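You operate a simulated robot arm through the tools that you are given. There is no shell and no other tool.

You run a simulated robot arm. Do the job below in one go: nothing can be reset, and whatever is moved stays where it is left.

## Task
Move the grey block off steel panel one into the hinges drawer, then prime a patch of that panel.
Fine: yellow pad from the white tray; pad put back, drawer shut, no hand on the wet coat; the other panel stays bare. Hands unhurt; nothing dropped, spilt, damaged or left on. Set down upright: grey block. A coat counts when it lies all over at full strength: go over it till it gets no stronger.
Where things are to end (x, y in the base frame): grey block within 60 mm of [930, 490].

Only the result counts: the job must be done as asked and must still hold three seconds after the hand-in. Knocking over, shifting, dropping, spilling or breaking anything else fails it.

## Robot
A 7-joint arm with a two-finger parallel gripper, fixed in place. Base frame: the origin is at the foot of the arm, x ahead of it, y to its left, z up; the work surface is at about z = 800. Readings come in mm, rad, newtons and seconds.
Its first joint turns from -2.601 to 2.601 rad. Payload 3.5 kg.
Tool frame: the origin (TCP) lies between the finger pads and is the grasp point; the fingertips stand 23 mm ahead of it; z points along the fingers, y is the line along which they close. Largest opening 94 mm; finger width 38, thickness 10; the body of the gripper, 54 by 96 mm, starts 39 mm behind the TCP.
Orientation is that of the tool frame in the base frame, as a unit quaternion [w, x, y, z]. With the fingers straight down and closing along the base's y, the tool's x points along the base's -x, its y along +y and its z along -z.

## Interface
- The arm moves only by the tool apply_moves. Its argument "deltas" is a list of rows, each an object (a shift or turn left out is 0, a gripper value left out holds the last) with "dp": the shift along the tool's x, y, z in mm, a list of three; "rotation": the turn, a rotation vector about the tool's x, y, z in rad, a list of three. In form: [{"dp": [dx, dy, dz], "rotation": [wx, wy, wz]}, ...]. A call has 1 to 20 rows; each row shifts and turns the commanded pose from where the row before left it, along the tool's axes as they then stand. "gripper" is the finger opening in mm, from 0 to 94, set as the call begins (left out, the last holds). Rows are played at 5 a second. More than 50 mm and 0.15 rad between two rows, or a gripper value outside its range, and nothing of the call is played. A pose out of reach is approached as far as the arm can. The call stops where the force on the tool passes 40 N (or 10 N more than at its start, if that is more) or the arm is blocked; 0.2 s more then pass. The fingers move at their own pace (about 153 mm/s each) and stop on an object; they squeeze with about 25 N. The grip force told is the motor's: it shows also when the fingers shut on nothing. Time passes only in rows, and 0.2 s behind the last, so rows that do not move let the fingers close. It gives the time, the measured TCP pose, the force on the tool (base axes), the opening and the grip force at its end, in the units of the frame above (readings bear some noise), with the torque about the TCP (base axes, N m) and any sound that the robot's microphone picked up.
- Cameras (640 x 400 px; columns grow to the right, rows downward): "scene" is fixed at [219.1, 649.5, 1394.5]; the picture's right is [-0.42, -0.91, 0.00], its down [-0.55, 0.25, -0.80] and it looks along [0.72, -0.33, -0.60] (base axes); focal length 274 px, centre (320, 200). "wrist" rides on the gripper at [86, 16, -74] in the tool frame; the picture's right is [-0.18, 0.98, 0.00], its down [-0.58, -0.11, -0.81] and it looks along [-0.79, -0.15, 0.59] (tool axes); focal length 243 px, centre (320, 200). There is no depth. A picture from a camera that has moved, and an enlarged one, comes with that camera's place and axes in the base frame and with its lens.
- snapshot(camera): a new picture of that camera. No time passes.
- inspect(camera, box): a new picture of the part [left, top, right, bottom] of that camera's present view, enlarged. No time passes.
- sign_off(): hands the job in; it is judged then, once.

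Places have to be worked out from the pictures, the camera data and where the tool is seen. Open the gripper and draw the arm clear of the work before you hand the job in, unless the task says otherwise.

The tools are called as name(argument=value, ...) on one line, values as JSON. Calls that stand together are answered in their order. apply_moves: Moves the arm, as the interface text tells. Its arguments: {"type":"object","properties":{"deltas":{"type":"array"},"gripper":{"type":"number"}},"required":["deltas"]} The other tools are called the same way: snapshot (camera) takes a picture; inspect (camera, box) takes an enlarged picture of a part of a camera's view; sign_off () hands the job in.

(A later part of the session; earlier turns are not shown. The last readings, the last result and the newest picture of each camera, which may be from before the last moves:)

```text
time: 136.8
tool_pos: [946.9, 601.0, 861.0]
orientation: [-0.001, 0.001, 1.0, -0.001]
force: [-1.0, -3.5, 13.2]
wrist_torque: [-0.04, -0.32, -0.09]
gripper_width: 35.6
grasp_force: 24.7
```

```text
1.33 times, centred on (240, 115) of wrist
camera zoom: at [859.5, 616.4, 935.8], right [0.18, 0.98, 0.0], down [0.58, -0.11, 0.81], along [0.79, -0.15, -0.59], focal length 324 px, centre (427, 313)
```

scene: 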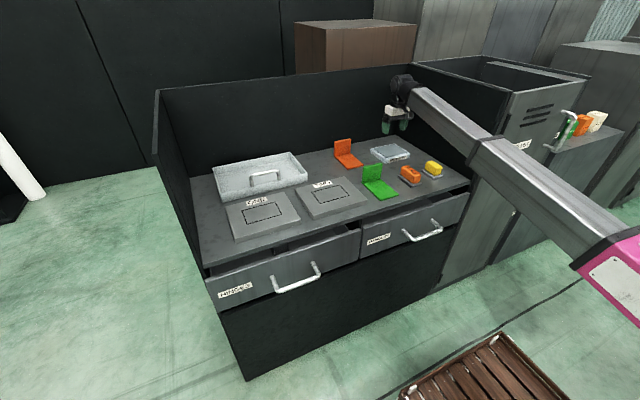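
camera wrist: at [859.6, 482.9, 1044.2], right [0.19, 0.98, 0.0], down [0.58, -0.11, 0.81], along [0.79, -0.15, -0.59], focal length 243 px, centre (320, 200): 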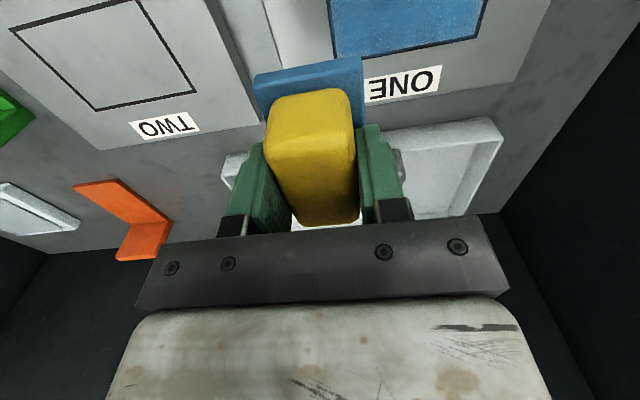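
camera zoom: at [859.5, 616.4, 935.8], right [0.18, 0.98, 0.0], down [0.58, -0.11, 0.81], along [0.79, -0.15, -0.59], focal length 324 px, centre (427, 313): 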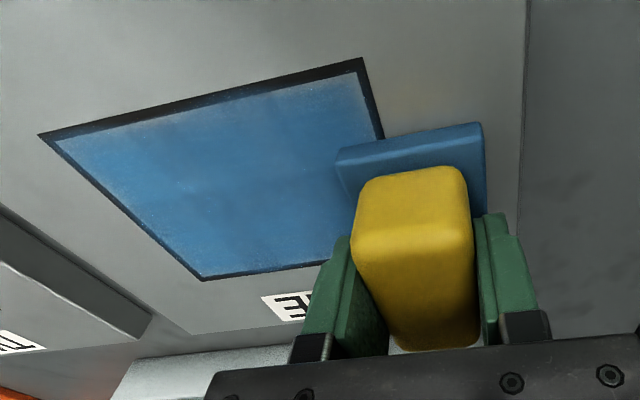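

The rear part is now strong right to its edge; the front strip is still lighter. I shift to the middle lane and stroke −y, then work the front lane.

apply_moves(deltas=[{"dp": [10, 0, -0.3]}, {"dp": [10, 0, 0]}, {"dp": [0, -10, -0.03]}, {"dp": [0, -10, -0.03]}, {"dp": [0, -10, -0.03]}, {"dp": [0, -10, -0.03]}, {"dp": [0, -10, -0.03]}, {"dp": [0, -10, -0.03]}])

apply_moves(deltas=[{"dp": [0, -10, 0]}, {"dp": [0, -10, 0]}, {"dp": [0, -10, 0]}, {"dp": [0, -10, 0]}, {"dp": [0, -10, 0]}, {"dp": [0, -10, 0]}, {"dp": [0, -10, 0]}])

apply_moves(deltas=[{"dp": [10, 0, 0]}, {"dp": [12, 0, 0]}, {"dp": [0, 0, 0]}])

inspect(camera="wrist", box=[100, 0, 580, 230])

```text
time: 138.6
tool_pos: [924.4, 537.7, 862.3]
orientation: [0.0, 0.001, 1.0, 0.0]
force: [-0.3, -0.3, -0.4]
wrist_torque: [-0.01, -0.03, -0.01]
gripper_width: 35.8
grasp_force: 25.1
```

```text
time: 140.2
tool_pos: [925.3, 468.7, 861.3]
orientation: [0.001, 0.001, 1.0, 0.0]
force: [-0.2, 2.9, 6.9]
wrist_torque: [0.17, -0.06, -0.05]
gripper_width: 35.5
grasp_force: 25.2
```

```text
time: 141.0
tool_pos: [903.9, 467.5, 862.1]
orientation: [0.0, 0.0, 1.0, -0.001]
force: [0.4, -0.4, 0.5]
wrist_torque: [0.0, -0.05, 0.01]
gripper_width: 35.5
grasp_force: 24.7
```

```text
1.33 times, centred on (340, 115) of wrist
camera zoom: at [817.1, 484.1, 935.8], right [0.18, 0.98, 0.0], down [0.58, -0.11, 0.81], along [0.79, -0.15, -0.59], focal length 324 px, centre (293, 313)
```

zoom: 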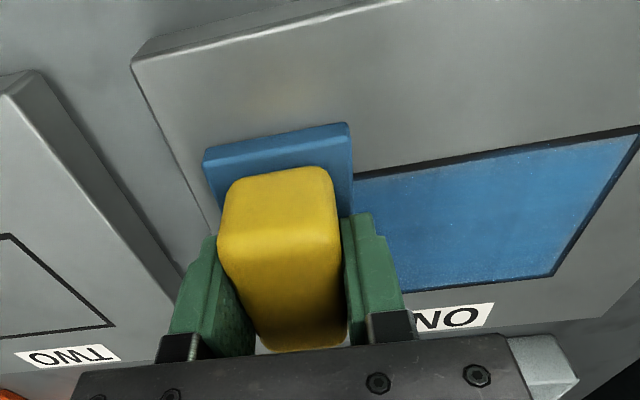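

Contact is nearly zero here, so I lower 0.6 mm and stroke the front lane along +y.

apply_moves(deltas=[{"dp": [0, 0, 0.6]}, {"dp": [0, 10, 0.03]}, {"dp": [0, 10, 0.03]}, {"dp": [0, 10, 0.03]}, {"dp": [0, 10, 0.03]}])

apply_moves(deltas=[{"dp": [0, 10, 0.03]}, {"dp": [0, 10, 0.03]}, {"dp": [0, 10, 0.03]}, {"dp": [0, 10, 0.03]}, {"dp": [0, 10, 0.03]}, {"dp": [0, 10, 0.03]}, {"dp": [0, 10, 0.03]}, {"dp": [0, 10, 0.03]}, {"dp": [0, 10, 0.03]}])

inspect(camera="wrist", box=[0, 0, 480, 230])

inspect(camera="scene", box=[225, 175, 305, 225])

```text
time: 142.2
tool_pos: [904.5, 508.7, 861.0]
orientation: [0.0, 0.0, 1.0, 0.0]
force: [0.2, -1.2, 1.9]
wrist_torque: [-0.01, -0.11, 0.03]
gripper_width: 35.9
grasp_force: 25.1
```

```text
time: 144.2
tool_pos: [904.4, 600.2, 861.5]
orientation: [0.0, 0.0, 1.0, 0.0]
force: [-0.8, 0.4, 1.9]
wrist_torque: [0.01, -0.08, 0.0]
gripper_width: 35.7
grasp_force: 24.8
```

```text
1.33 times, centred on (240, 115) of wrist
camera zoom: at [817.0, 616.5, 935.7], right [0.18, 0.98, 0.0], down [0.58, -0.11, 0.81], along [0.79, -0.15, -0.59], focal length 324 px, centre (427, 313)
```

zoom: 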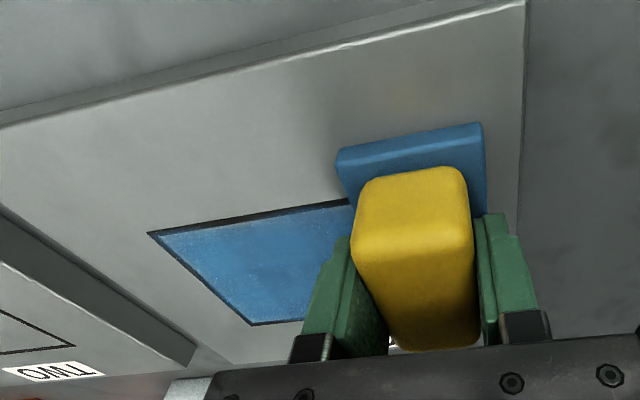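

```text
8.00 times, centred on (265, 200) of scene
camera zoom: at [219.1, 649.5, 1394.5], right [-0.42, -0.91, 0.0], down [-0.55, 0.25, -0.8], along [0.72, -0.33, -0.6], focal length 2194 px, centre (760, 200)
```

zoom: 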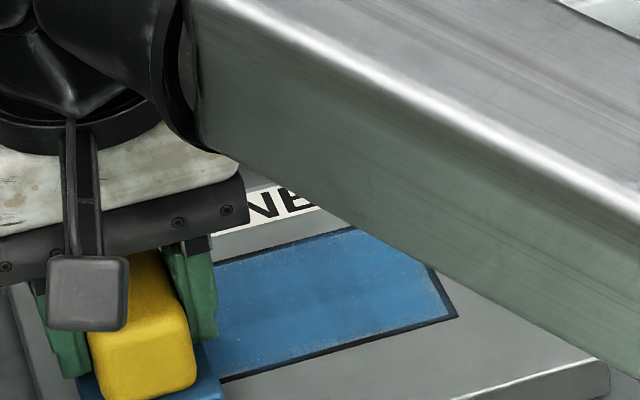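

Contact was light at about 3 N. I add 0.4 mm and stroke back −y in the front lane.

apply_moves(deltas=[{"dp": [0, 0, 0.4]}, {"dp": [0, -10, 0]}, {"dp": [0, -10, 0]}, {"dp": [0, -10, 0]}, {"dp": [0, -10, 0]}, {"dp": [0, -10, 0]}, {"dp": [0, -10, 0]}])

apply_moves(deltas=[{"dp": [0, -10, 0]}, {"dp": [0, -10, 0]}, {"dp": [0, -10, 0]}, {"dp": [0, -10, 0]}, {"dp": [0, -10, 0]}, {"dp": [0, -10, 0]}, {"dp": [0, -10, 0]}])

inspect(camera="wrist", box=[100, 0, 580, 230])

inspect(camera="scene", box=[225, 175, 305, 225])

```text
time: 145.8
tool_pos: [902.6, 539.0, 861.8]
orientation: [0.001, 0.0, 1.0, 0.0]
force: [-0.1, 6.0, 16.4]
wrist_torque: [0.13, 0.11, -0.13]
gripper_width: 35.6
grasp_force: 25.0
```

```text
time: 147.4
tool_pos: [901.5, 469.5, 860.3]
orientation: [0.0, -0.001, 1.0, 0.001]
force: [1.2, 7.9, 24.2]
wrist_torque: [0.16, -0.01, -0.05]
gripper_width: 35.6
grasp_force: 25.2
```

```text
1.33 times, centred on (340, 115) of wrist
camera zoom: at [815.1, 485.0, 935.1], right [0.18, 0.98, 0.0], down [0.58, -0.11, 0.81], along [0.79, -0.15, -0.59], focal length 324 px, centre (293, 313)
```

zoom: 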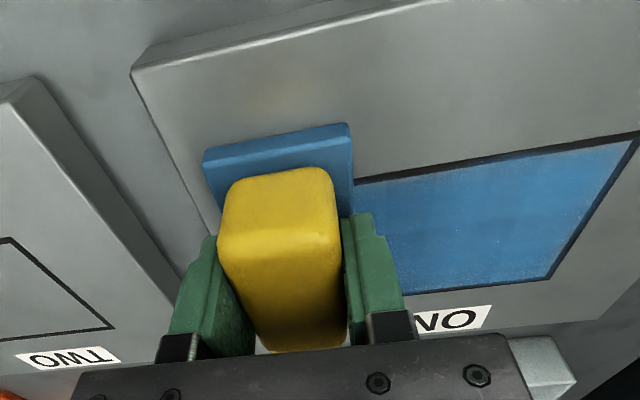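

```text
8.00 times, centred on (265, 200) of scene
camera zoom: at [219.1, 649.5, 1394.5], right [-0.42, -0.91, 0.0], down [-0.55, 0.25, -0.8], along [0.72, -0.33, -0.6], focal length 2194 px, centre (760, 200)
```

zoom: 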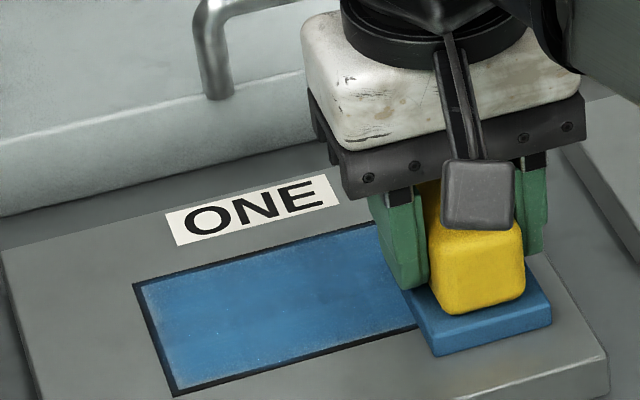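

The front strip is now as strong as the rest. I go over once more to confirm it gets no stronger: front lane +y, then middle −y, then rear +y.

apply_moves(deltas=[{"dp": [0, 0, -0.4]}, {"dp": [0, 10, 0.03]}, {"dp": [0, 10, 0.03]}, {"dp": [0, 10, 0.03]}, {"dp": [0, 10, 0.03]}, {"dp": [0, 10, 0.03]}, {"dp": [0, 10, 0.03]}, {"dp": [0, 10, 0.03]}])

apply_moves(deltas=[{"dp": [0, 10, 0.05]}, {"dp": [0, 10, 0.05]}, {"dp": [0, 10, 0.05]}, {"dp": [0, 10, 0.05]}, {"dp": [0, 10, 0.05]}, {"dp": [0, 10, 0.05]}])

inspect(camera="scene", box=[225, 175, 305, 225])

```text
time: 149.2
tool_pos: [901.4, 537.8, 861.4]
orientation: [0.0, 0.0, 1.0, 0.0]
force: [0.7, 0.8, -1.3]
wrist_torque: [0.0, -0.03, -0.02]
gripper_width: 35.5
grasp_force: 25.6
```

```text
time: 150.6
tool_pos: [903.0, 597.1, 860.6]
orientation: [-0.001, 0.0, 1.0, 0.0]
force: [-0.7, -1.2, 3.8]
wrist_torque: [-0.05, -0.17, -0.04]
gripper_width: 35.8
grasp_force: 25.0
```

```text
8.00 times, centred on (265, 200) of scene
camera zoom: at [219.1, 649.5, 1394.5], right [-0.42, -0.91, 0.0], down [-0.55, 0.25, -0.8], along [0.72, -0.33, -0.6], focal length 2194 px, centre (760, 200)
```

zoom: 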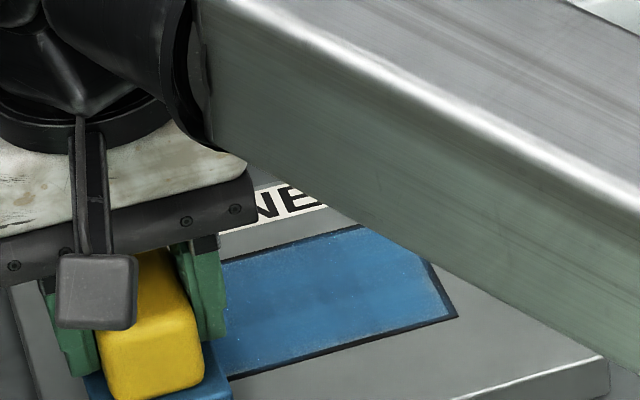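

I press 0.3 mm more and do the middle lane along −y.

apply_moves(deltas=[{"dp": [-10, 0, 0.3]}, {"dp": [-12, 0, 0]}, {"dp": [0, -10, 0]}, {"dp": [0, -10, 0]}, {"dp": [0, -10, 0]}, {"dp": [0, -10, 0]}, {"dp": [0, -10, 0]}, {"dp": [0, -10, 0]}])

apply_moves(deltas=[{"dp": [0, -10, -0.05]}, {"dp": [0, -10, -0.05]}, {"dp": [0, -10, -0.05]}, {"dp": [0, -10, -0.05]}, {"dp": [0, -10, -0.05]}, {"dp": [0, -10, -0.05]}, {"dp": [0, -10, 0]}])

apply_moves(deltas=[{"dp": [-10, 0, 0]}, {"dp": [-12, 0, 0]}, {"dp": [0, 0, 0]}])

inspect(camera="wrist", box=[100, 0, 580, 230])

```text
time: 152.4
tool_pos: [926.0, 537.3, 861.9]
orientation: [0.001, 0.001, 1.0, 0.0]
force: [1.2, 5.3, 16.7]
wrist_torque: [0.18, -0.06, -0.05]
gripper_width: 35.7
grasp_force: 25.4
```

```text
time: 154.0
tool_pos: [925.3, 467.4, 860.7]
orientation: [0.0, 0.001, 1.0, -0.002]
force: [-0.1, 1.4, 7.5]
wrist_torque: [0.19, -0.27, 0.09]
gripper_width: 35.7
grasp_force: 24.8
```

```text
time: 154.8
tool_pos: [948.5, 468.7, 861.0]
orientation: [0.0, 0.001, 1.0, 0.001]
force: [0.1, 0.1, -1.6]
wrist_torque: [-0.03, 0.03, 0.04]
gripper_width: 35.5
grasp_force: 25.0
```

```text
1.33 times, centred on (340, 115) of wrist
camera zoom: at [861.5, 485.0, 935.7], right [0.18, 0.98, 0.0], down [0.58, -0.11, 0.81], along [0.79, -0.15, -0.59], focal length 324 px, centre (293, 313)
```

zoom: 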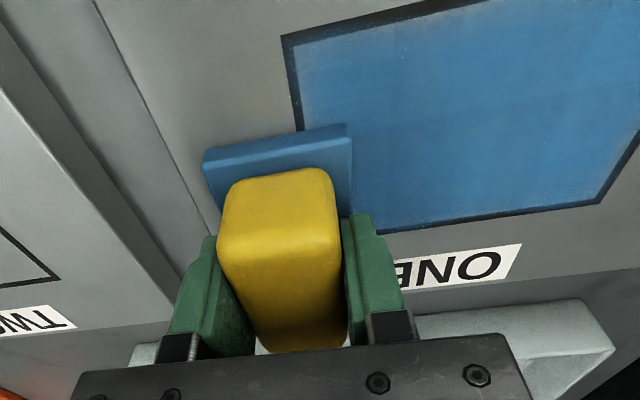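

I zoom in on the corner fringe to judge whether it still differs.

inspect(camera="wrist", box=[290, 0, 450, 100])

inspect(camera="wrist", box=[440, 0, 600, 100])

inspect(camera="scene", box=[238, 196, 288, 227])

```text
4.00 times, centred on (370, 50) of wrist
camera zoom: at [861.5, 485.0, 935.7], right [0.18, 0.98, 0.0], down [0.58, -0.11, 0.81], along [0.79, -0.15, -0.59], focal length 970 px, centre (120, 800)
```

zoom: 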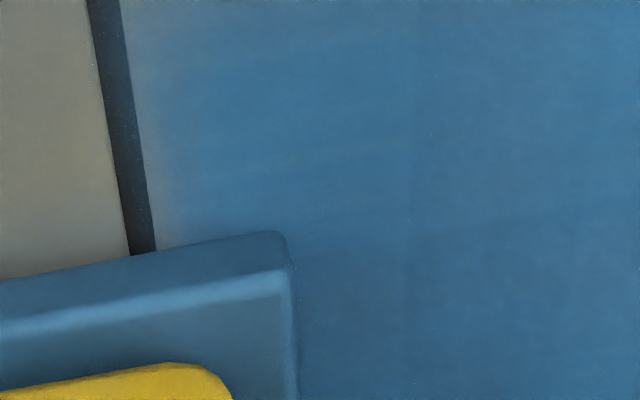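

```text
4.00 times, centred on (520, 50) of wrist
camera zoom: at [861.5, 485.0, 935.7], right [0.18, 0.98, 0.0], down [0.58, -0.11, 0.81], along [0.79, -0.15, -0.59], focal length 970 px, centre (-480, 800)
```

zoom: 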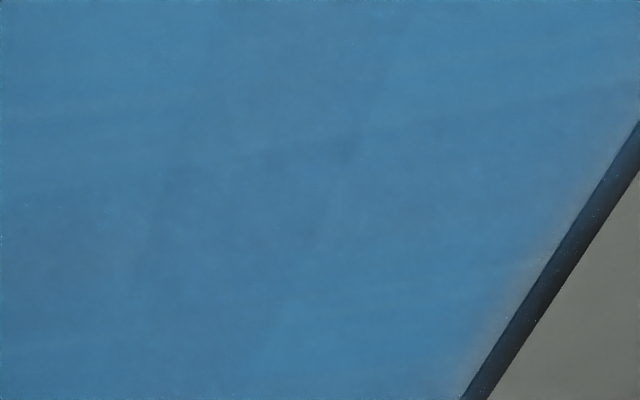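

```text
12.80 times, centred on (263, 212) of scene
camera zoom: at [219.1, 649.5, 1394.5], right [-0.42, -0.91, 0.0], down [-0.55, 0.25, -0.8], along [0.72, -0.33, -0.6], focal length 3510 px, centre (1050, 53)
```

zoom: 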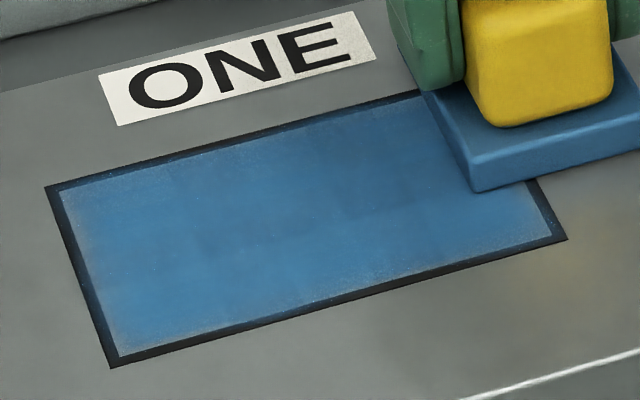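

The coat is close to uniform, but faint steps remain (the centre is slightly deeper than the ends), so I keep going. Rear lane +y with proper contact now.

apply_moves(deltas=[{"dp": [0, 0, 0.5]}, {"dp": [0, 0, 0.3]}, {"dp": [0, 0, 0]}])

apply_moves(deltas=[{"dp": [0, 10, 0.02]}, {"dp": [0, 10, 0.02]}, {"dp": [0, 10, 0.02]}, {"dp": [0, 10, 0.02]}, {"dp": [0, 10, 0.02]}, {"dp": [0, 10, 0.02]}])

apply_moves(deltas=[{"dp": [0, 10, 0.05]}, {"dp": [0, 10, 0.05]}, {"dp": [0, 10, 0.05]}, {"dp": [0, 10, 0.05]}, {"dp": [0, 10, 0.05]}, {"dp": [0, 10, 0.05]}, {"dp": [0, 8, 0.05]}])

```text
time: 155.6
tool_pos: [947.3, 468.1, 860.7]
orientation: [0.002, 0.0, 1.0, 0.0]
force: [0.9, -1.9, 4.6]
wrist_torque: [-0.06, -0.07, -0.01]
gripper_width: 35.8
grasp_force: 25.4
```

```text
time: 157.0
tool_pos: [947.1, 529.4, 861.5]
orientation: [0.001, 0.0, 1.0, -0.001]
force: [-0.4, -1.9, 11.8]
wrist_torque: [-0.06, 0.02, 0.06]
gripper_width: 35.5
grasp_force: 25.2
```

```text
time: 158.6
tool_pos: [947.8, 597.5, 860.9]
orientation: [0.0, 0.001, 1.0, 0.0]
force: [0.3, -3.8, 13.0]
wrist_torque: [-0.07, 0.0, 0.02]
gripper_width: 35.9
grasp_force: 25.5
```

Good steady contact (5–13 N). Next come a cross stroke over the +y end and then the front lane back along −y.

apply_moves(deltas=[{"dp": [0, -9, 0]}, {"dp": [0, -9, 0]}, {"dp": [9.4, 0, 0]}, {"dp": [9.4, 0, 0]}, {"dp": [9.4, 0, 0]}, {"dp": [9.4, 0, 0]}, {"dp": [9.4, 0, 0]}])

inspect(camera="wrist", box=[0, 0, 480, 230])

```text
time: 160.2
tool_pos: [897.8, 578.4, 857.7]
orientation: [-0.001, 0.0, 1.0, 0.001]
force: [4.4, -0.3, 12.7]
wrist_torque: [0.12, -0.04, 0.02]
gripper_width: 35.7
grasp_force: 25.5
```

```text
1.33 times, centred on (240, 115) of wrist
camera zoom: at [812.7, 594.8, 932.1], right [0.18, 0.98, 0.0], down [0.58, -0.11, 0.81], along [0.79, -0.15, -0.59], focal length 324 px, centre (427, 313)
```

zoom: 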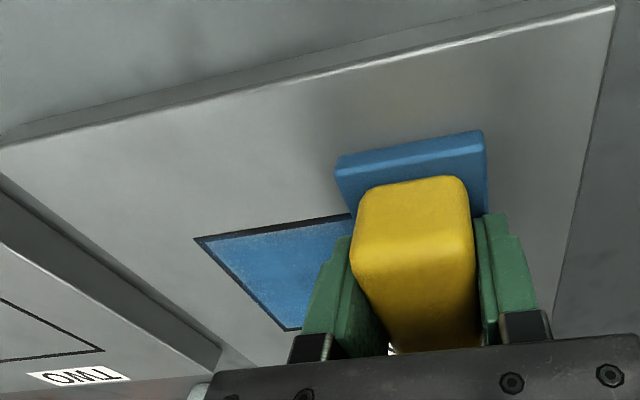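

The hand dropped about 2–3 mm here, so the pad slid or tilted in the grip during the cross stroke. I check its attitude before going on.

inspect(camera="scene", box=[210, 180, 290, 230])

inspect(camera="wrist", box=[220, 80, 420, 205])

```text
8.00 times, centred on (250, 205) of scene
camera zoom: at [219.1, 649.5, 1394.5], right [-0.42, -0.91, 0.0], down [-0.55, 0.25, -0.8], along [0.72, -0.33, -0.6], focal length 2194 px, centre (880, 160)
```

zoom: 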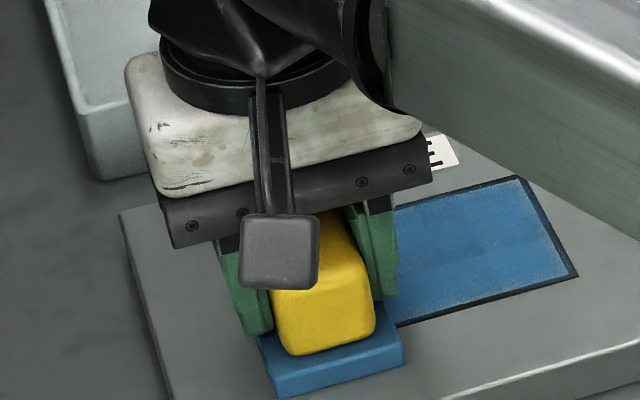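

```text
3.20 times, centred on (320, 142) of wrist
camera zoom: at [812.7, 594.8, 932.1], right [0.18, 0.98, 0.0], down [0.58, -0.11, 0.81], along [0.79, -0.15, -0.59], focal length 776 px, centre (320, 384)
```

zoom: 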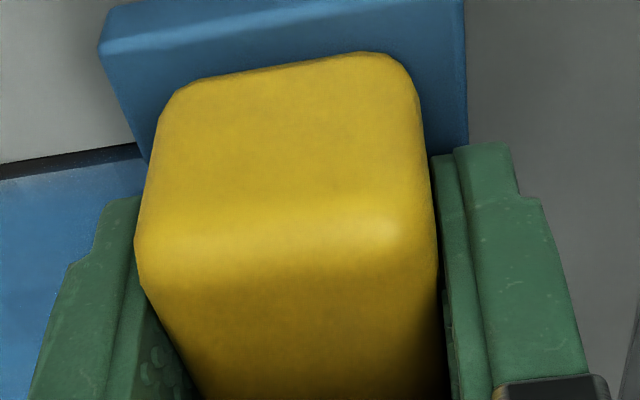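

The pad lies flat but has slid about 3 mm up in the fingers. I regrip it higher again while it rests on the panel.

apply_moves(deltas=[{"dp": [0, 0, -0.4]}, {"dp": [0, 0, 0]}])

apply_moves(deltas=[{"dp": [0, 0, 0]}, {"dp": [0, 0, 0]}, {"dp": [0, 0, -2]}, {"dp": [0, 0, -2]}, {"dp": [0, 0, 0]}], gripper=46)

inspect(camera="wrist", box=[180, 60, 460, 235])

```text
time: 160.8
tool_pos: [899.6, 578.6, 857.9]
orientation: [0.0, 0.0, 1.0, -0.001]
force: [-0.7, 0.3, -1.3]
wrist_torque: [-0.02, -0.03, -0.03]
gripper_width: 35.8
grasp_force: 25.1
```

```text
time: 162.0
tool_pos: [900.0, 579.0, 861.6]
orientation: [0.0, -0.001, 1.0, 0.0]
force: [0.7, -0.4, -0.7]
wrist_torque: [-0.01, -0.01, 0.03]
gripper_width: 46.2
grasp_force: 0.0
```

```text
2.29 times, centred on (320, 148) of wrist
camera zoom: at [813.5, 594.8, 936.9], right [0.18, 0.98, 0.0], down [0.58, -0.11, 0.81], along [0.79, -0.15, -0.59], focal length 555 px, centre (320, 320)
```

zoom: 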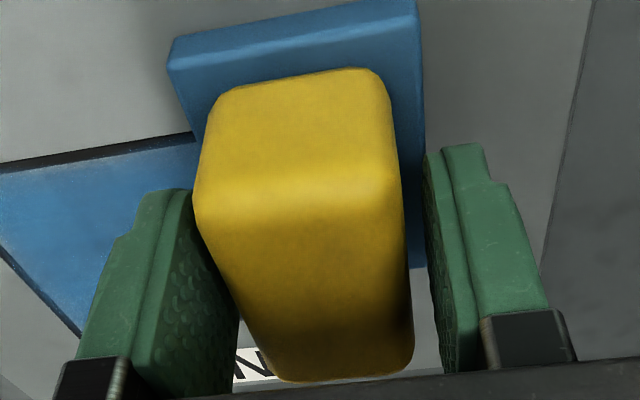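

The pad stands flat between the open fingers. I close on it again.

apply_moves(deltas=[{"dp": [0, 0, 0]}, {"dp": [0, 0, 0]}, {"dp": [0, 0, 0]}], gripper=0)

apply_moves(deltas=[{"dp": [0, 0, 0.5]}, {"dp": [0, 0, 0.2]}, {"dp": [0, -4, 0]}, {"dp": [0, -8, 0]}])

```text
time: 162.8
tool_pos: [900.9, 579.4, 862.2]
orientation: [0.0, 0.0, 1.0, 0.0]
force: [-0.6, 0.6, 0.1]
wrist_torque: [0.06, 0.0, 0.0]
gripper_width: 35.6
grasp_force: 25.6
```

```text
time: 163.8
tool_pos: [900.0, 567.0, 863.1]
orientation: [-0.001, 0.001, 1.0, 0.0]
force: [-0.1, -0.3, 0.5]
wrist_torque: [0.05, -0.01, -0.01]
gripper_width: 35.8
grasp_force: 24.5
```

Contact is light. I add 0.5 mm and stroke the front lane along −y.

apply_moves(deltas=[{"dp": [0, 0, 0.5]}, {"dp": [0, -10, 0]}, {"dp": [0, -10, 0]}, {"dp": [0, -10, 0]}, {"dp": [0, -10, 0]}])

apply_moves(deltas=[{"dp": [0, -10, 0]}, {"dp": [0, -10, 0]}, {"dp": [0, -10, 0]}, {"dp": [0, -10, 0]}, {"dp": [0, -10, 0]}, {"dp": [0, -8, 0]}])

inspect(camera="scene", box=[225, 175, 305, 225])

```text
time: 165.0
tool_pos: [900.5, 527.0, 863.2]
orientation: [0.0, 0.0, 1.0, -0.001]
force: [0.8, 7.5, 23.2]
wrist_torque: [0.11, 0.18, -0.13]
gripper_width: 35.7
grasp_force: 24.8
```

```text
time: 166.4
tool_pos: [900.9, 470.2, 861.4]
orientation: [0.0, 0.0, 1.0, 0.0]
force: [-0.3, 4.7, 12.3]
wrist_torque: [0.14, -0.39, 0.13]
gripper_width: 35.8
grasp_force: 24.7
```

```text
8.00 times, centred on (265, 200) of scene
camera zoom: at [219.1, 649.5, 1394.5], right [-0.42, -0.91, 0.0], down [-0.55, 0.25, -0.8], along [0.72, -0.33, -0.6], focal length 2194 px, centre (760, 200)
```

zoom: 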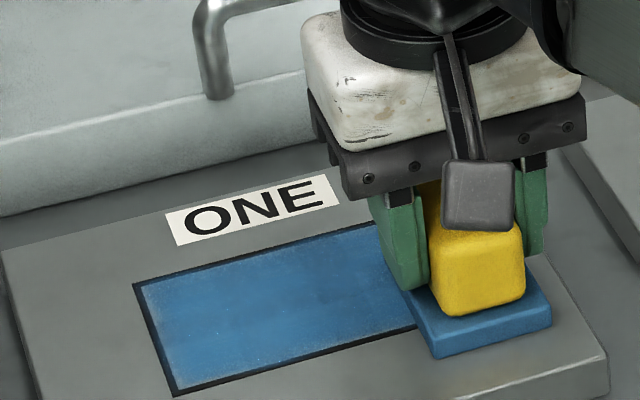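

Good contact. I continue with a lane at x≈913 along +y, then x≈937 along −y.

apply_moves(deltas=[{"dp": [-12, 0, -0.3]}, {"dp": [0, 10, 0.03]}, {"dp": [0, 10, 0.03]}, {"dp": [0, 10, 0.03]}, {"dp": [0, 10, 0.03]}, {"dp": [0, 10, 0.03]}, {"dp": [0, 10, 0.03]}])

apply_moves(deltas=[{"dp": [0, 10, 0.06]}, {"dp": [0, 10, 0.06]}, {"dp": [0, 10, 0.06]}, {"dp": [0, 10, 0.06]}, {"dp": [0, 10, 0.06]}, {"dp": [0, 10, 0.06]}, {"dp": [0, 10, 0.06]}])

inspect(camera="wrist", box=[0, 0, 480, 230])

```text
time: 168.0
tool_pos: [913.0, 528.1, 862.8]
orientation: [0.0, 0.001, 1.0, 0.0]
force: [0.5, -0.3, 0.0]
wrist_torque: [0.01, 0.01, 0.0]
gripper_width: 35.9
grasp_force: 24.9
```

```text
time: 169.6
tool_pos: [913.7, 599.9, 862.6]
orientation: [-0.001, 0.0, 1.0, 0.0]
force: [-0.7, 0.3, 0.7]
wrist_torque: [-0.02, -0.01, 0.01]
gripper_width: 35.9
grasp_force: 24.4
```

```text
1.33 times, centred on (240, 115) of wrist
camera zoom: at [826.9, 616.1, 937.3], right [0.18, 0.98, 0.0], down [0.58, -0.11, 0.81], along [0.79, -0.15, -0.59], focal length 324 px, centre (427, 313)
```

zoom: 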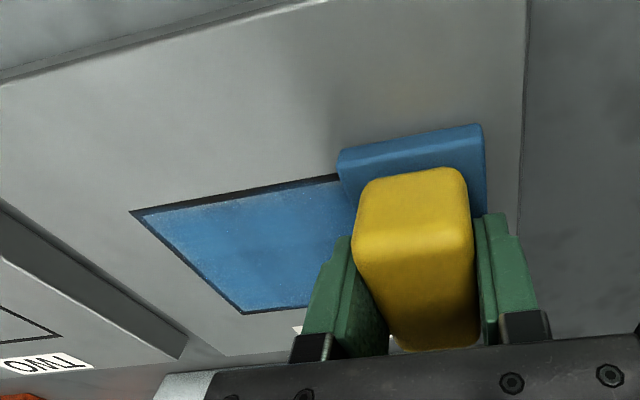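

Contact was light on that pass. I add 0.4 mm and go −y at x≈937.

apply_moves(deltas=[{"dp": [-12, 0, 0.4]}, {"dp": [-12, 0, 0]}, {"dp": [0, -10, 0]}, {"dp": [0, -10, 0]}, {"dp": [0, -10, 0]}, {"dp": [0, -10, 0]}, {"dp": [0, -10, 0]}, {"dp": [0, -10, 0]}])

apply_moves(deltas=[{"dp": [0, -10, -0.03]}, {"dp": [0, -10, -0.03]}, {"dp": [0, -10, -0.03]}, {"dp": [0, -10, -0.03]}, {"dp": [0, -10, -0.03]}, {"dp": [0, -10, -0.03]}, {"dp": [0, -10, 0]}])

inspect(camera="scene", box=[238, 196, 288, 227])

inspect(camera="wrist", box=[290, 0, 450, 100])

inspect(camera="wrist", box=[440, 0, 600, 100])

```text
time: 171.4
tool_pos: [936.4, 539.8, 861.7]
orientation: [0.0, 0.0, 1.0, 0.001]
force: [-0.6, 0.2, 0.5]
wrist_torque: [-0.03, 0.02, 0.03]
gripper_width: 35.5
grasp_force: 25.1
```

```text
time: 173.0
tool_pos: [935.7, 469.1, 862.9]
orientation: [0.0, 0.001, 1.0, 0.0]
force: [-0.6, 0.5, -0.1]
wrist_torque: [-0.03, 0.0, -0.03]
gripper_width: 35.6
grasp_force: 25.0
```

```text
12.80 times, centred on (263, 212) of scene
camera zoom: at [219.1, 649.5, 1394.5], right [-0.42, -0.91, 0.0], down [-0.55, 0.25, -0.8], along [0.72, -0.33, -0.6], focal length 3510 px, centre (1050, 53)
```

zoom: 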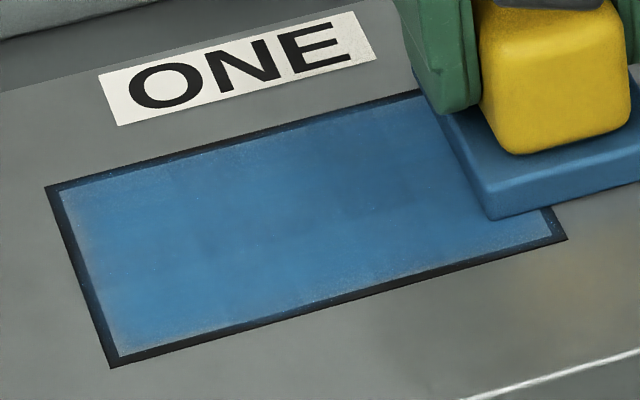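

```text
4.00 times, centred on (370, 50) of wrist
camera zoom: at [849.3, 484.5, 936.5], right [0.18, 0.98, 0.0], down [0.58, -0.11, 0.81], along [0.79, -0.15, -0.59], focal length 970 px, centre (120, 800)
```

zoom: 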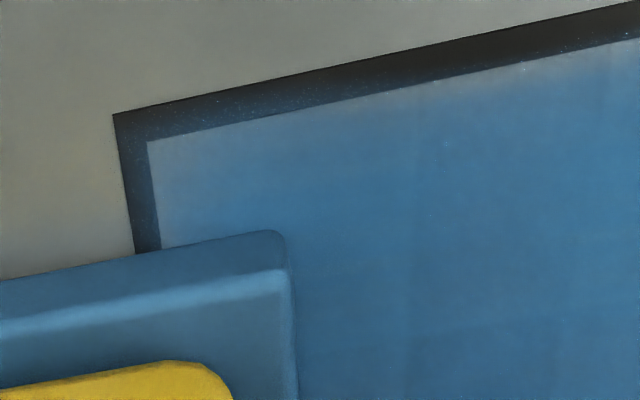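

```text
4.00 times, centred on (520, 50) of wrist
camera zoom: at [849.3, 484.5, 936.5], right [0.18, 0.98, 0.0], down [0.58, -0.11, 0.81], along [0.79, -0.15, -0.59], focal length 970 px, centre (-480, 800)
```

zoom: 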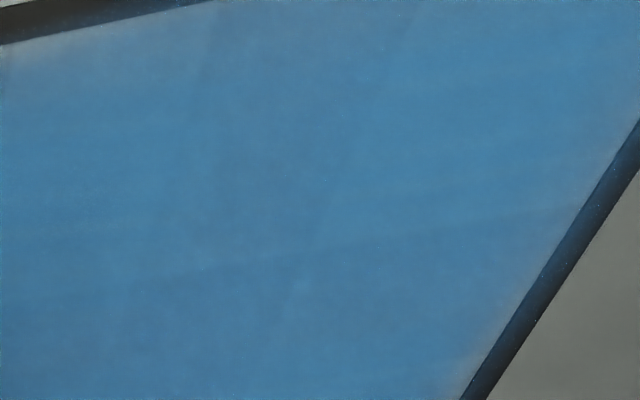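

The coat is nearly uniform; only a soft fringe right at the outline and very faint steps remain. I reload once more and do another complete round to be sure it is saturated everywhere.

apply_moves(deltas=[{"dp": [0, 0, -10]}, {"dp": [0, 0, -30]}, {"dp": [0, 0, -35]}, {"dp": [0, 0, -35]}, {"dp": [-13.54, -44.7, 0]}, {"dp": [-13.54, -44.7, 0]}, {"dp": [-13.54, -44.7, 0]}, {"dp": [-13.54, -44.7, 0]}, {"dp": [-13.54, -44.7, 0]}, {"dp": [-13.54, -44.7, 0]}, {"dp": [-13.54, -44.7, 0]}, {"dp": [-13.54, -44.7, 0]}, {"dp": [-13.54, -44.7, 0]}, {"dp": [-13.54, -44.7, 0]}, {"dp": [-13.54, -44.7, 0]}, {"dp": [-13.54, -44.7, 0]}, {"dp": [-13.54, -44.7, 0]}])

inspect(camera="scene", box=[238, 196, 288, 227])

snapshot(camera="wrist")

inspect(camera="scene", box=[340, 90, 460, 165])

```text
time: 176.6
tool_pos: [1107.4, -113.1, 971.5]
orientation: [0.001, 0.0, 1.0, 0.0]
force: [-0.2, -0.1, -1.6]
wrist_torque: [-0.01, 0.01, -0.01]
gripper_width: 35.8
grasp_force: 24.9
```

```text
12.80 times, centred on (263, 212) of scene
camera zoom: at [219.1, 649.5, 1394.5], right [-0.42, -0.91, 0.0], down [-0.55, 0.25, -0.8], along [0.72, -0.33, -0.6], focal length 3510 px, centre (1050, 53)
```

zoom: 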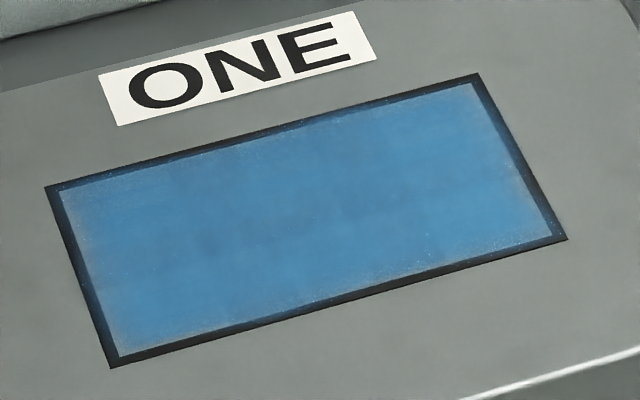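

```text
taken
camera wrist: at [1021.1, -98.4, 1045.0], right [0.18, 0.98, 0.0], down [0.58, -0.11, 0.81], along [0.79, -0.15, -0.59], focal length 243 px, centre (320, 200)
```

wrist: 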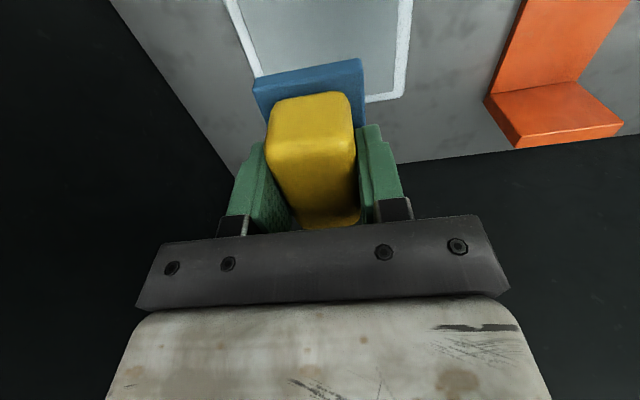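

```text
5.33 times, centred on (400, 128) of scene
camera zoom: at [219.1, 649.5, 1394.5], right [-0.42, -0.91, 0.0], down [-0.55, 0.25, -0.8], along [0.72, -0.33, -0.6], focal length 1462 px, centre (-107, 587)
```

zoom: 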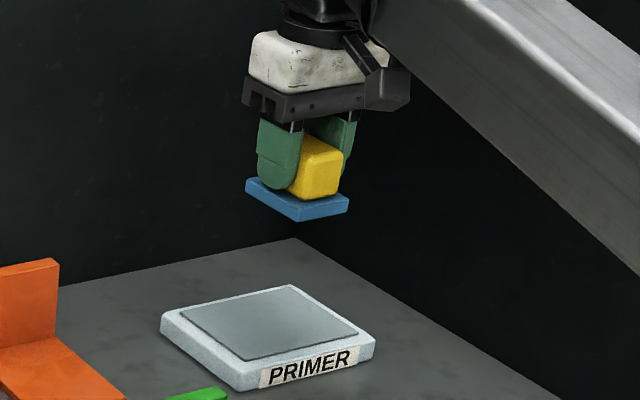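

The full view shows an even blue, with the −y end slightly lighter near the corner. I lower to the primer to reload.

apply_moves(deltas=[{"dp": [0, 0, 35]}, {"dp": [0, 0, 35]}, {"dp": [0, 0, 25]}, {"dp": [0, 0, 10]}, {"dp": [0, 0, 2]}, {"dp": [0, 0, 1]}])

apply_moves(deltas=[{"dp": [0, 0, 1]}, {"dp": [0, 0, 0.5]}, {"dp": [0, 0, 0]}])

```text
time: 178.0
tool_pos: [1110.5, -113.8, 863.4]
orientation: [0.0, 0.0, 1.0, 0.0]
force: [-0.8, 0.5, -1.1]
wrist_torque: [0.02, 0.01, 0.0]
gripper_width: 35.7
grasp_force: 25.4
```

```text
time: 178.8
tool_pos: [1111.4, -114.0, 860.8]
orientation: [0.0, 0.001, 1.0, 0.0]
force: [0.2, 0.5, -2.1]
wrist_torque: [-0.01, -0.02, 0.01]
gripper_width: 35.8
grasp_force: 25.4
```

apply_moves(deltas=[{"dp": [0, 0, 0.5]}, {"dp": [0, 0, 0.4]}, {"dp": [0, 0, 0]}])

```text
time: 179.6
tool_pos: [1111.6, -113.2, 862.1]
orientation: [0.0, 0.001, 1.0, 0.0]
force: [-1.0, -0.6, 4.7]
wrist_torque: [0.08, -0.04, -0.02]
gripper_width: 35.8
grasp_force: 24.5
```

Touching at about 6 N net. I add a slight press and dwell to soak the pad.

apply_moves(deltas=[{"dp": [0, 0, 0.3]}, {"dp": [0, 0, 0]}, {"dp": [0, 0, 0]}, {"dp": [0, 0, 0]}, {"dp": [0, 0, 0]}, {"dp": [0, 0, 0]}, {"dp": [0, 0, 0]}])

apply_moves(deltas=[{"dp": [0, 0, -3]}, {"dp": [0, 0, -10]}, {"dp": [0, 0, -30]}, {"dp": [0, 0, -35]}, {"dp": [0, 0, -32]}, {"dp": [16, 44.5, 0]}, {"dp": [16, 44.5, 0]}, {"dp": [16, 44.5, 0]}, {"dp": [16, 44.5, 0]}, {"dp": [16, 44.5, 0]}, {"dp": [16, 44.5, 0]}, {"dp": [16, 44.5, 0]}, {"dp": [16, 44.5, 0]}, {"dp": [16, 44.5, 0]}, {"dp": [16, 44.5, 0]}, {"dp": [16, 44.5, 0]}, {"dp": [16, 44.5, 0]}, {"dp": [16, 44.5, 0]}])

snapshot(camera="wrist")

```text
time: 181.2
tool_pos: [1109.2, -113.0, 862.6]
orientation: [0.001, 0.0, 1.0, 0.0]
force: [3.9, -6.0, 18.3]
wrist_torque: [-0.07, 0.05, 0.0]
gripper_width: 35.8
grasp_force: 25.4
```

```text
time: 185.0
tool_pos: [903.0, 467.7, 975.5]
orientation: [0.0, 0.001, 1.0, 0.0]
force: [-0.2, 0.0, -1.5]
wrist_torque: [0.03, 0.0, 0.0]
gripper_width: 35.7
grasp_force: 25.1
```

```text
taken
camera wrist: at [817.0, 485.2, 1049.7], right [0.19, 0.98, 0.0], down [0.58, -0.11, 0.81], along [0.79, -0.15, -0.59], focal length 243 px, centre (320, 200)
```

wrist: 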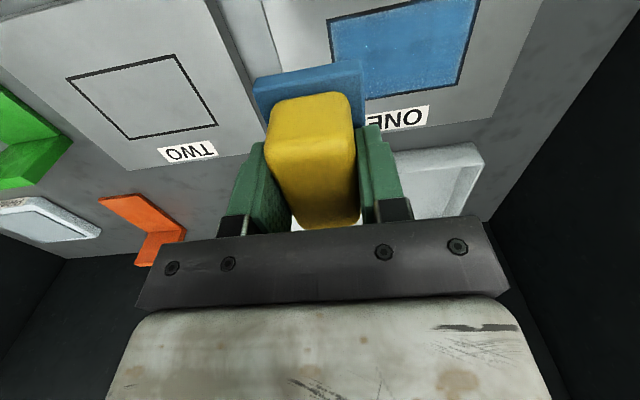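

I am above the front lane's −y end and descend to contact.

apply_moves(deltas=[{"dp": [0, 2, 35]}, {"dp": [0, 0, 35]}, {"dp": [0, 0, 25]}, {"dp": [0, 0, 10]}, {"dp": [0, 0, 2]}, {"dp": [0, 0, 1.5]}])

apply_moves(deltas=[{"dp": [0, 0, 1]}, {"dp": [0, 0, 0.7]}, {"dp": [0, 0, 0]}])

```text
time: 186.4
tool_pos: [904.7, 469.4, 862.5]
orientation: [0.001, 0.0, 1.0, -0.001]
force: [0.1, 0.1, -1.5]
wrist_torque: [0.01, -0.02, -0.05]
gripper_width: 35.7
grasp_force: 25.0
```

```text
time: 187.2
tool_pos: [904.1, 468.7, 862.1]
orientation: [0.001, 0.0, 1.0, 0.0]
force: [1.3, 1.8, 15.9]
wrist_torque: [-0.01, 0.06, 0.0]
gripper_width: 36.0
grasp_force: 24.7
```

Contact at 16 N. Front lane +y.

apply_moves(deltas=[{"dp": [0, 10, 0.02]}, {"dp": [0, 10, 0.02]}, {"dp": [0, 10, 0.02]}, {"dp": [0, 10, 0.02]}, {"dp": [0, 10, 0.03]}, {"dp": [0, 10, 0.03]}])

apply_moves(deltas=[{"dp": [0, 10, 0.05]}, {"dp": [0, 10, 0.05]}, {"dp": [0, 10, 0.05]}, {"dp": [0, 10, 0.05]}, {"dp": [0, 10, 0.05]}, {"dp": [0, 10, 0.05]}, {"dp": [0, 10, 0.05]}])

apply_moves(deltas=[{"dp": [0, -10, 0]}, {"dp": [0, -10, 0]}, {"dp": [0, -10, 0]}, {"dp": [0, -10, 0]}, {"dp": [0, -10, 0]}, {"dp": [0, -10, 0]}, {"dp": [0, -10, 0]}])

apply_moves(deltas=[{"dp": [0, -10, -0.05]}, {"dp": [0, -10, -0.05]}, {"dp": [0, -10, -0.05]}, {"dp": [0, -10, -0.05]}, {"dp": [0, -10, -0.05]}, {"dp": [0, -10, -0.05]}])

inspect(camera="scene", box=[238, 196, 288, 227])

```text
time: 188.6
tool_pos: [903.2, 528.7, 861.4]
orientation: [0.001, 0.001, 1.0, -0.001]
force: [0.2, -6.5, 24.2]
wrist_torque: [-0.09, -0.02, 0.03]
gripper_width: 35.4
grasp_force: 25.0
```

```text
time: 190.2
tool_pos: [904.2, 597.6, 860.4]
orientation: [0.0, 0.0, 1.0, 0.0]
force: [0.3, -4.5, 13.8]
wrist_torque: [-0.07, -0.17, 0.01]
gripper_width: 35.8
grasp_force: 25.5
```

```text
time: 191.8
tool_pos: [901.8, 527.3, 860.7]
orientation: [0.001, 0.0, 1.0, 0.0]
force: [0.5, 5.6, 19.3]
wrist_torque: [0.23, 0.0, -0.06]
gripper_width: 35.8
grasp_force: 24.9
```

```text
time: 193.2
tool_pos: [903.3, 468.5, 860.0]
orientation: [0.0, 0.0, 1.0, -0.001]
force: [-0.4, 2.7, 4.4]
wrist_torque: [0.13, -0.16, 0.04]
gripper_width: 35.6
grasp_force: 24.9
```

```text
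12.80 times, centred on (263, 212) of scene
camera zoom: at [219.1, 649.5, 1394.5], right [-0.42, -0.91, 0.0], down [-0.55, 0.25, -0.8], along [0.72, -0.33, -0.6], focal length 3510 px, centre (1050, 53)
```

zoom: 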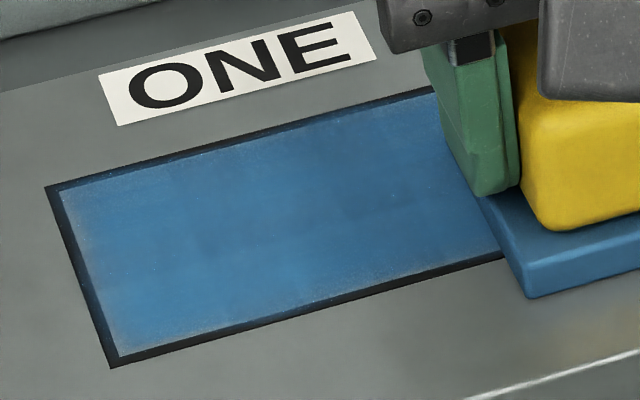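

Good contact both ways. Now the middle lane +y (x≈925), then the rear lane −y (x≈947).

apply_moves(deltas=[{"dp": [-11, 0, 0.3]}, {"dp": [-11, 0, 0]}, {"dp": [0, 10, 0.02]}, {"dp": [0, 10, 0.02]}, {"dp": [0, 10, 0.02]}, {"dp": [0, 10, 0.02]}, {"dp": [0, 10, 0.02]}, {"dp": [0, 10, 0.02]}])

apply_moves(deltas=[{"dp": [0, 10, 0.05]}, {"dp": [0, 10, 0.05]}, {"dp": [0, 10, 0.05]}, {"dp": [0, 10, 0.05]}, {"dp": [0, 10, 0.05]}, {"dp": [0, 10, 0.05]}, {"dp": [0, 10, 0.05]}])

apply_moves(deltas=[{"dp": [-11, 0, 0]}, {"dp": [-11, 0, 0]}, {"dp": [0, 0, 0]}])

```text
time: 195.0
tool_pos: [923.7, 526.4, 859.3]
orientation: [0.001, 0.0, 1.0, -0.001]
force: [0.5, -5.5, 17.0]
wrist_torque: [-0.11, 0.2, 0.11]
gripper_width: 35.6
grasp_force: 25.1
```

```text
time: 196.6
tool_pos: [925.3, 598.9, 860.3]
orientation: [0.0, 0.0, 1.0, -0.001]
force: [-0.2, -3.5, 13.4]
wrist_torque: [-0.09, 0.09, 0.13]
gripper_width: 35.7
grasp_force: 24.7
```

```text
time: 197.4
tool_pos: [949.0, 598.5, 859.2]
orientation: [0.001, 0.0, 1.0, 0.0]
force: [-5.8, 1.2, 18.1]
wrist_torque: [0.0, 0.28, -0.04]
gripper_width: 35.8
grasp_force: 24.8
```

Contact remains good. Rear lane −y and back +y.

apply_moves(deltas=[{"dp": [0, -10, -0.05]}, {"dp": [0, -10, -0.02]}, {"dp": [0, -10, -0.02]}, {"dp": [0, -10, -0.02]}, {"dp": [0, -10, -0.02]}, {"dp": [0, -10, -0.02]}, {"dp": [0, -10, -0.02]}])

apply_moves(deltas=[{"dp": [0, -10, -0.04]}, {"dp": [0, -10, -0.04]}, {"dp": [0, -10, -0.04]}, {"dp": [0, -10, -0.04]}, {"dp": [0, -10, -0.04]}, {"dp": [0, -10, -0.04]}])

inspect(camera="scene", box=[238, 196, 288, 227])

inspect(camera="wrist", box=[100, 0, 580, 230])

```text
time: 199.0
tool_pos: [947.1, 528.1, 860.4]
orientation: [0.001, -0.001, 1.0, 0.0]
force: [1.5, 7.1, 23.7]
wrist_torque: [0.14, 0.11, -0.12]
gripper_width: 35.4
grasp_force: 25.0
```

```text
time: 200.4
tool_pos: [947.4, 468.2, 860.7]
orientation: [0.001, 0.0, 1.0, 0.0]
force: [0.5, 7.1, 25.8]
wrist_torque: [0.12, 0.17, -0.12]
gripper_width: 35.9
grasp_force: 25.0
```

```text
12.80 times, centred on (263, 212) of scene
camera zoom: at [219.1, 649.5, 1394.5], right [-0.42, -0.91, 0.0], down [-0.55, 0.25, -0.8], along [0.72, -0.33, -0.6], focal length 3510 px, centre (1050, 53)
```

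zoom: 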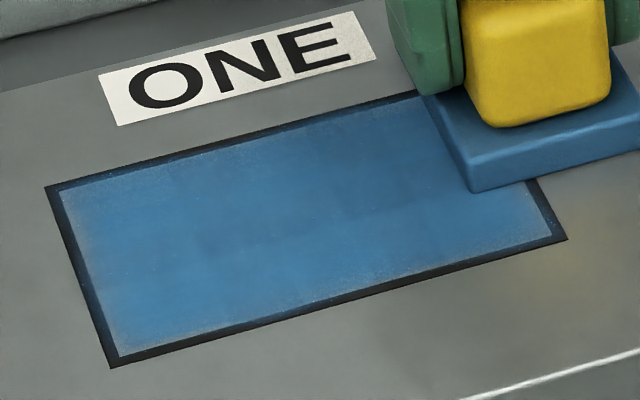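

```text
1.33 times, centred on (340, 115) of wrist
camera zoom: at [861.4, 485.2, 934.3], right [0.18, 0.98, 0.0], down [0.58, -0.11, 0.81], along [0.79, -0.15, -0.59], focal length 324 px, centre (293, 313)
```

zoom: 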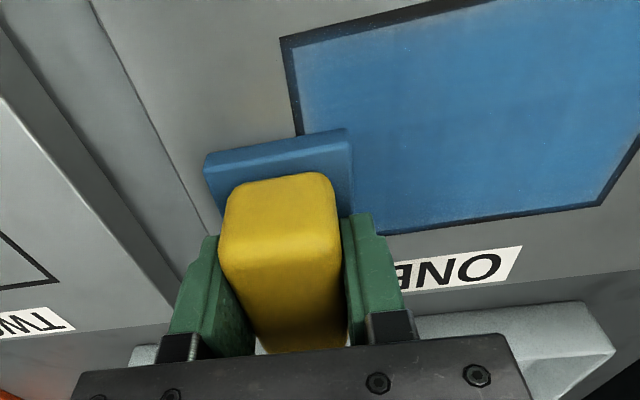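

The coat shows no further change between this round and the last, so it is saturated all over; panel two stays bare. I lift off and take the pad back to its place.

apply_moves(deltas=[{"dp": [0, 0, -5]}, {"dp": [0, 0, -20]}, {"dp": [0, 0, -40]}, {"dp": [0, 0, -45]}, {"dp": [3.2, -45.4, 0]}, {"dp": [3.2, -45.4, 0]}, {"dp": [3.2, -45.4, 0]}, {"dp": [3.2, -45.4, 0]}, {"dp": [3.2, -45.4, 0]}, {"dp": [3.2, -45.4, 0]}, {"dp": [3.2, -45.4, 0]}, {"dp": [3.2, -45.4, 0]}])

inspect(camera="scene", box=[238, 196, 288, 227])

snapshot(camera="scene")

```text
time: 203.0
tool_pos: [919.9, 102.8, 970.7]
orientation: [0.0, 0.0, 1.0, -0.001]
force: [-0.5, -0.1, -1.5]
wrist_torque: [-0.01, 0.01, 0.03]
gripper_width: 35.9
grasp_force: 25.3
```

```text
12.80 times, centred on (263, 212) of scene
camera zoom: at [219.1, 649.5, 1394.5], right [-0.42, -0.91, 0.0], down [-0.55, 0.25, -0.8], along [0.72, -0.33, -0.6], focal length 3510 px, centre (1050, 53)
```

zoom: 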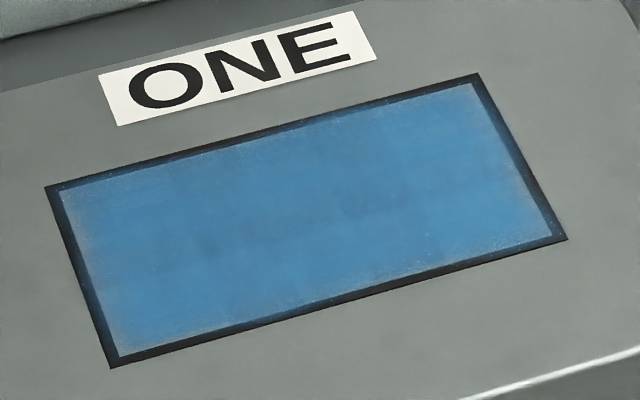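

```text
taken
```

scene: 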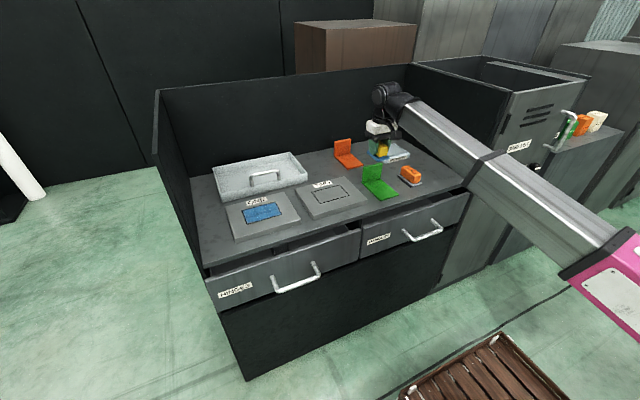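

The patch looks the same as before the last round, so it is saturated. I carry on to the pad's original spot at (902, −166).

apply_moves(deltas=[{"dp": [3.2, -44.9, 0]}, {"dp": [3.2, -44.9, 0]}, {"dp": [3.2, -44.9, 0]}, {"dp": [3.2, -44.9, 0]}, {"dp": [3.2, -44.9, 0]}, {"dp": [3.2, -44.9, 0]}, {"dp": [0, 0, 30]}])

snapshot(camera="wrist")

inspect(camera="scene", box=[370, 110, 490, 185])

```text
time: 204.6
tool_pos: [900.8, -166.0, 939.0]
orientation: [0.0, 0.0, 1.0, 0.0]
force: [0.4, 0.5, -1.1]
wrist_torque: [0.02, 0.03, 0.04]
gripper_width: 35.8
grasp_force: 24.9
```

```text
taken
camera wrist: at [815.4, -149.9, 1013.4], right [0.18, 0.98, 0.0], down [0.58, -0.11, 0.81], along [0.79, -0.15, -0.59], focal length 243 px, centre (320, 200)
```

wrist: 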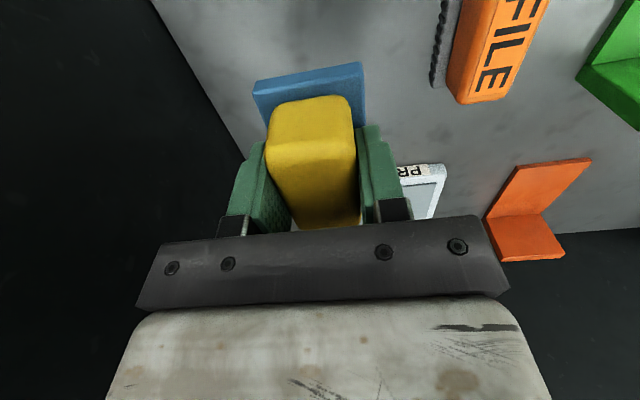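

```text
5.33 times, centred on (430, 148) of scene
camera zoom: at [219.1, 649.5, 1394.5], right [-0.42, -0.91, 0.0], down [-0.55, 0.25, -0.8], along [0.72, -0.33, -0.6], focal length 1462 px, centre (-267, 480)
```

zoom: 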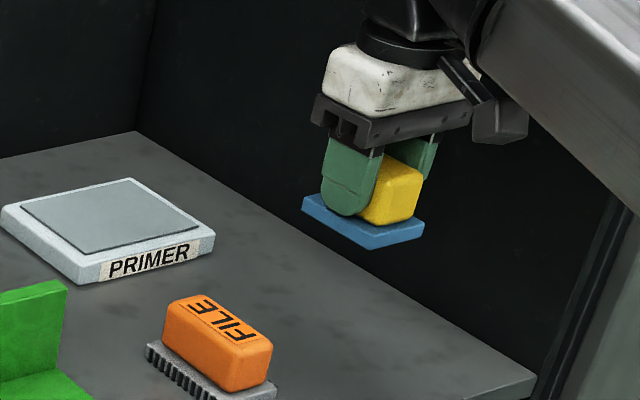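

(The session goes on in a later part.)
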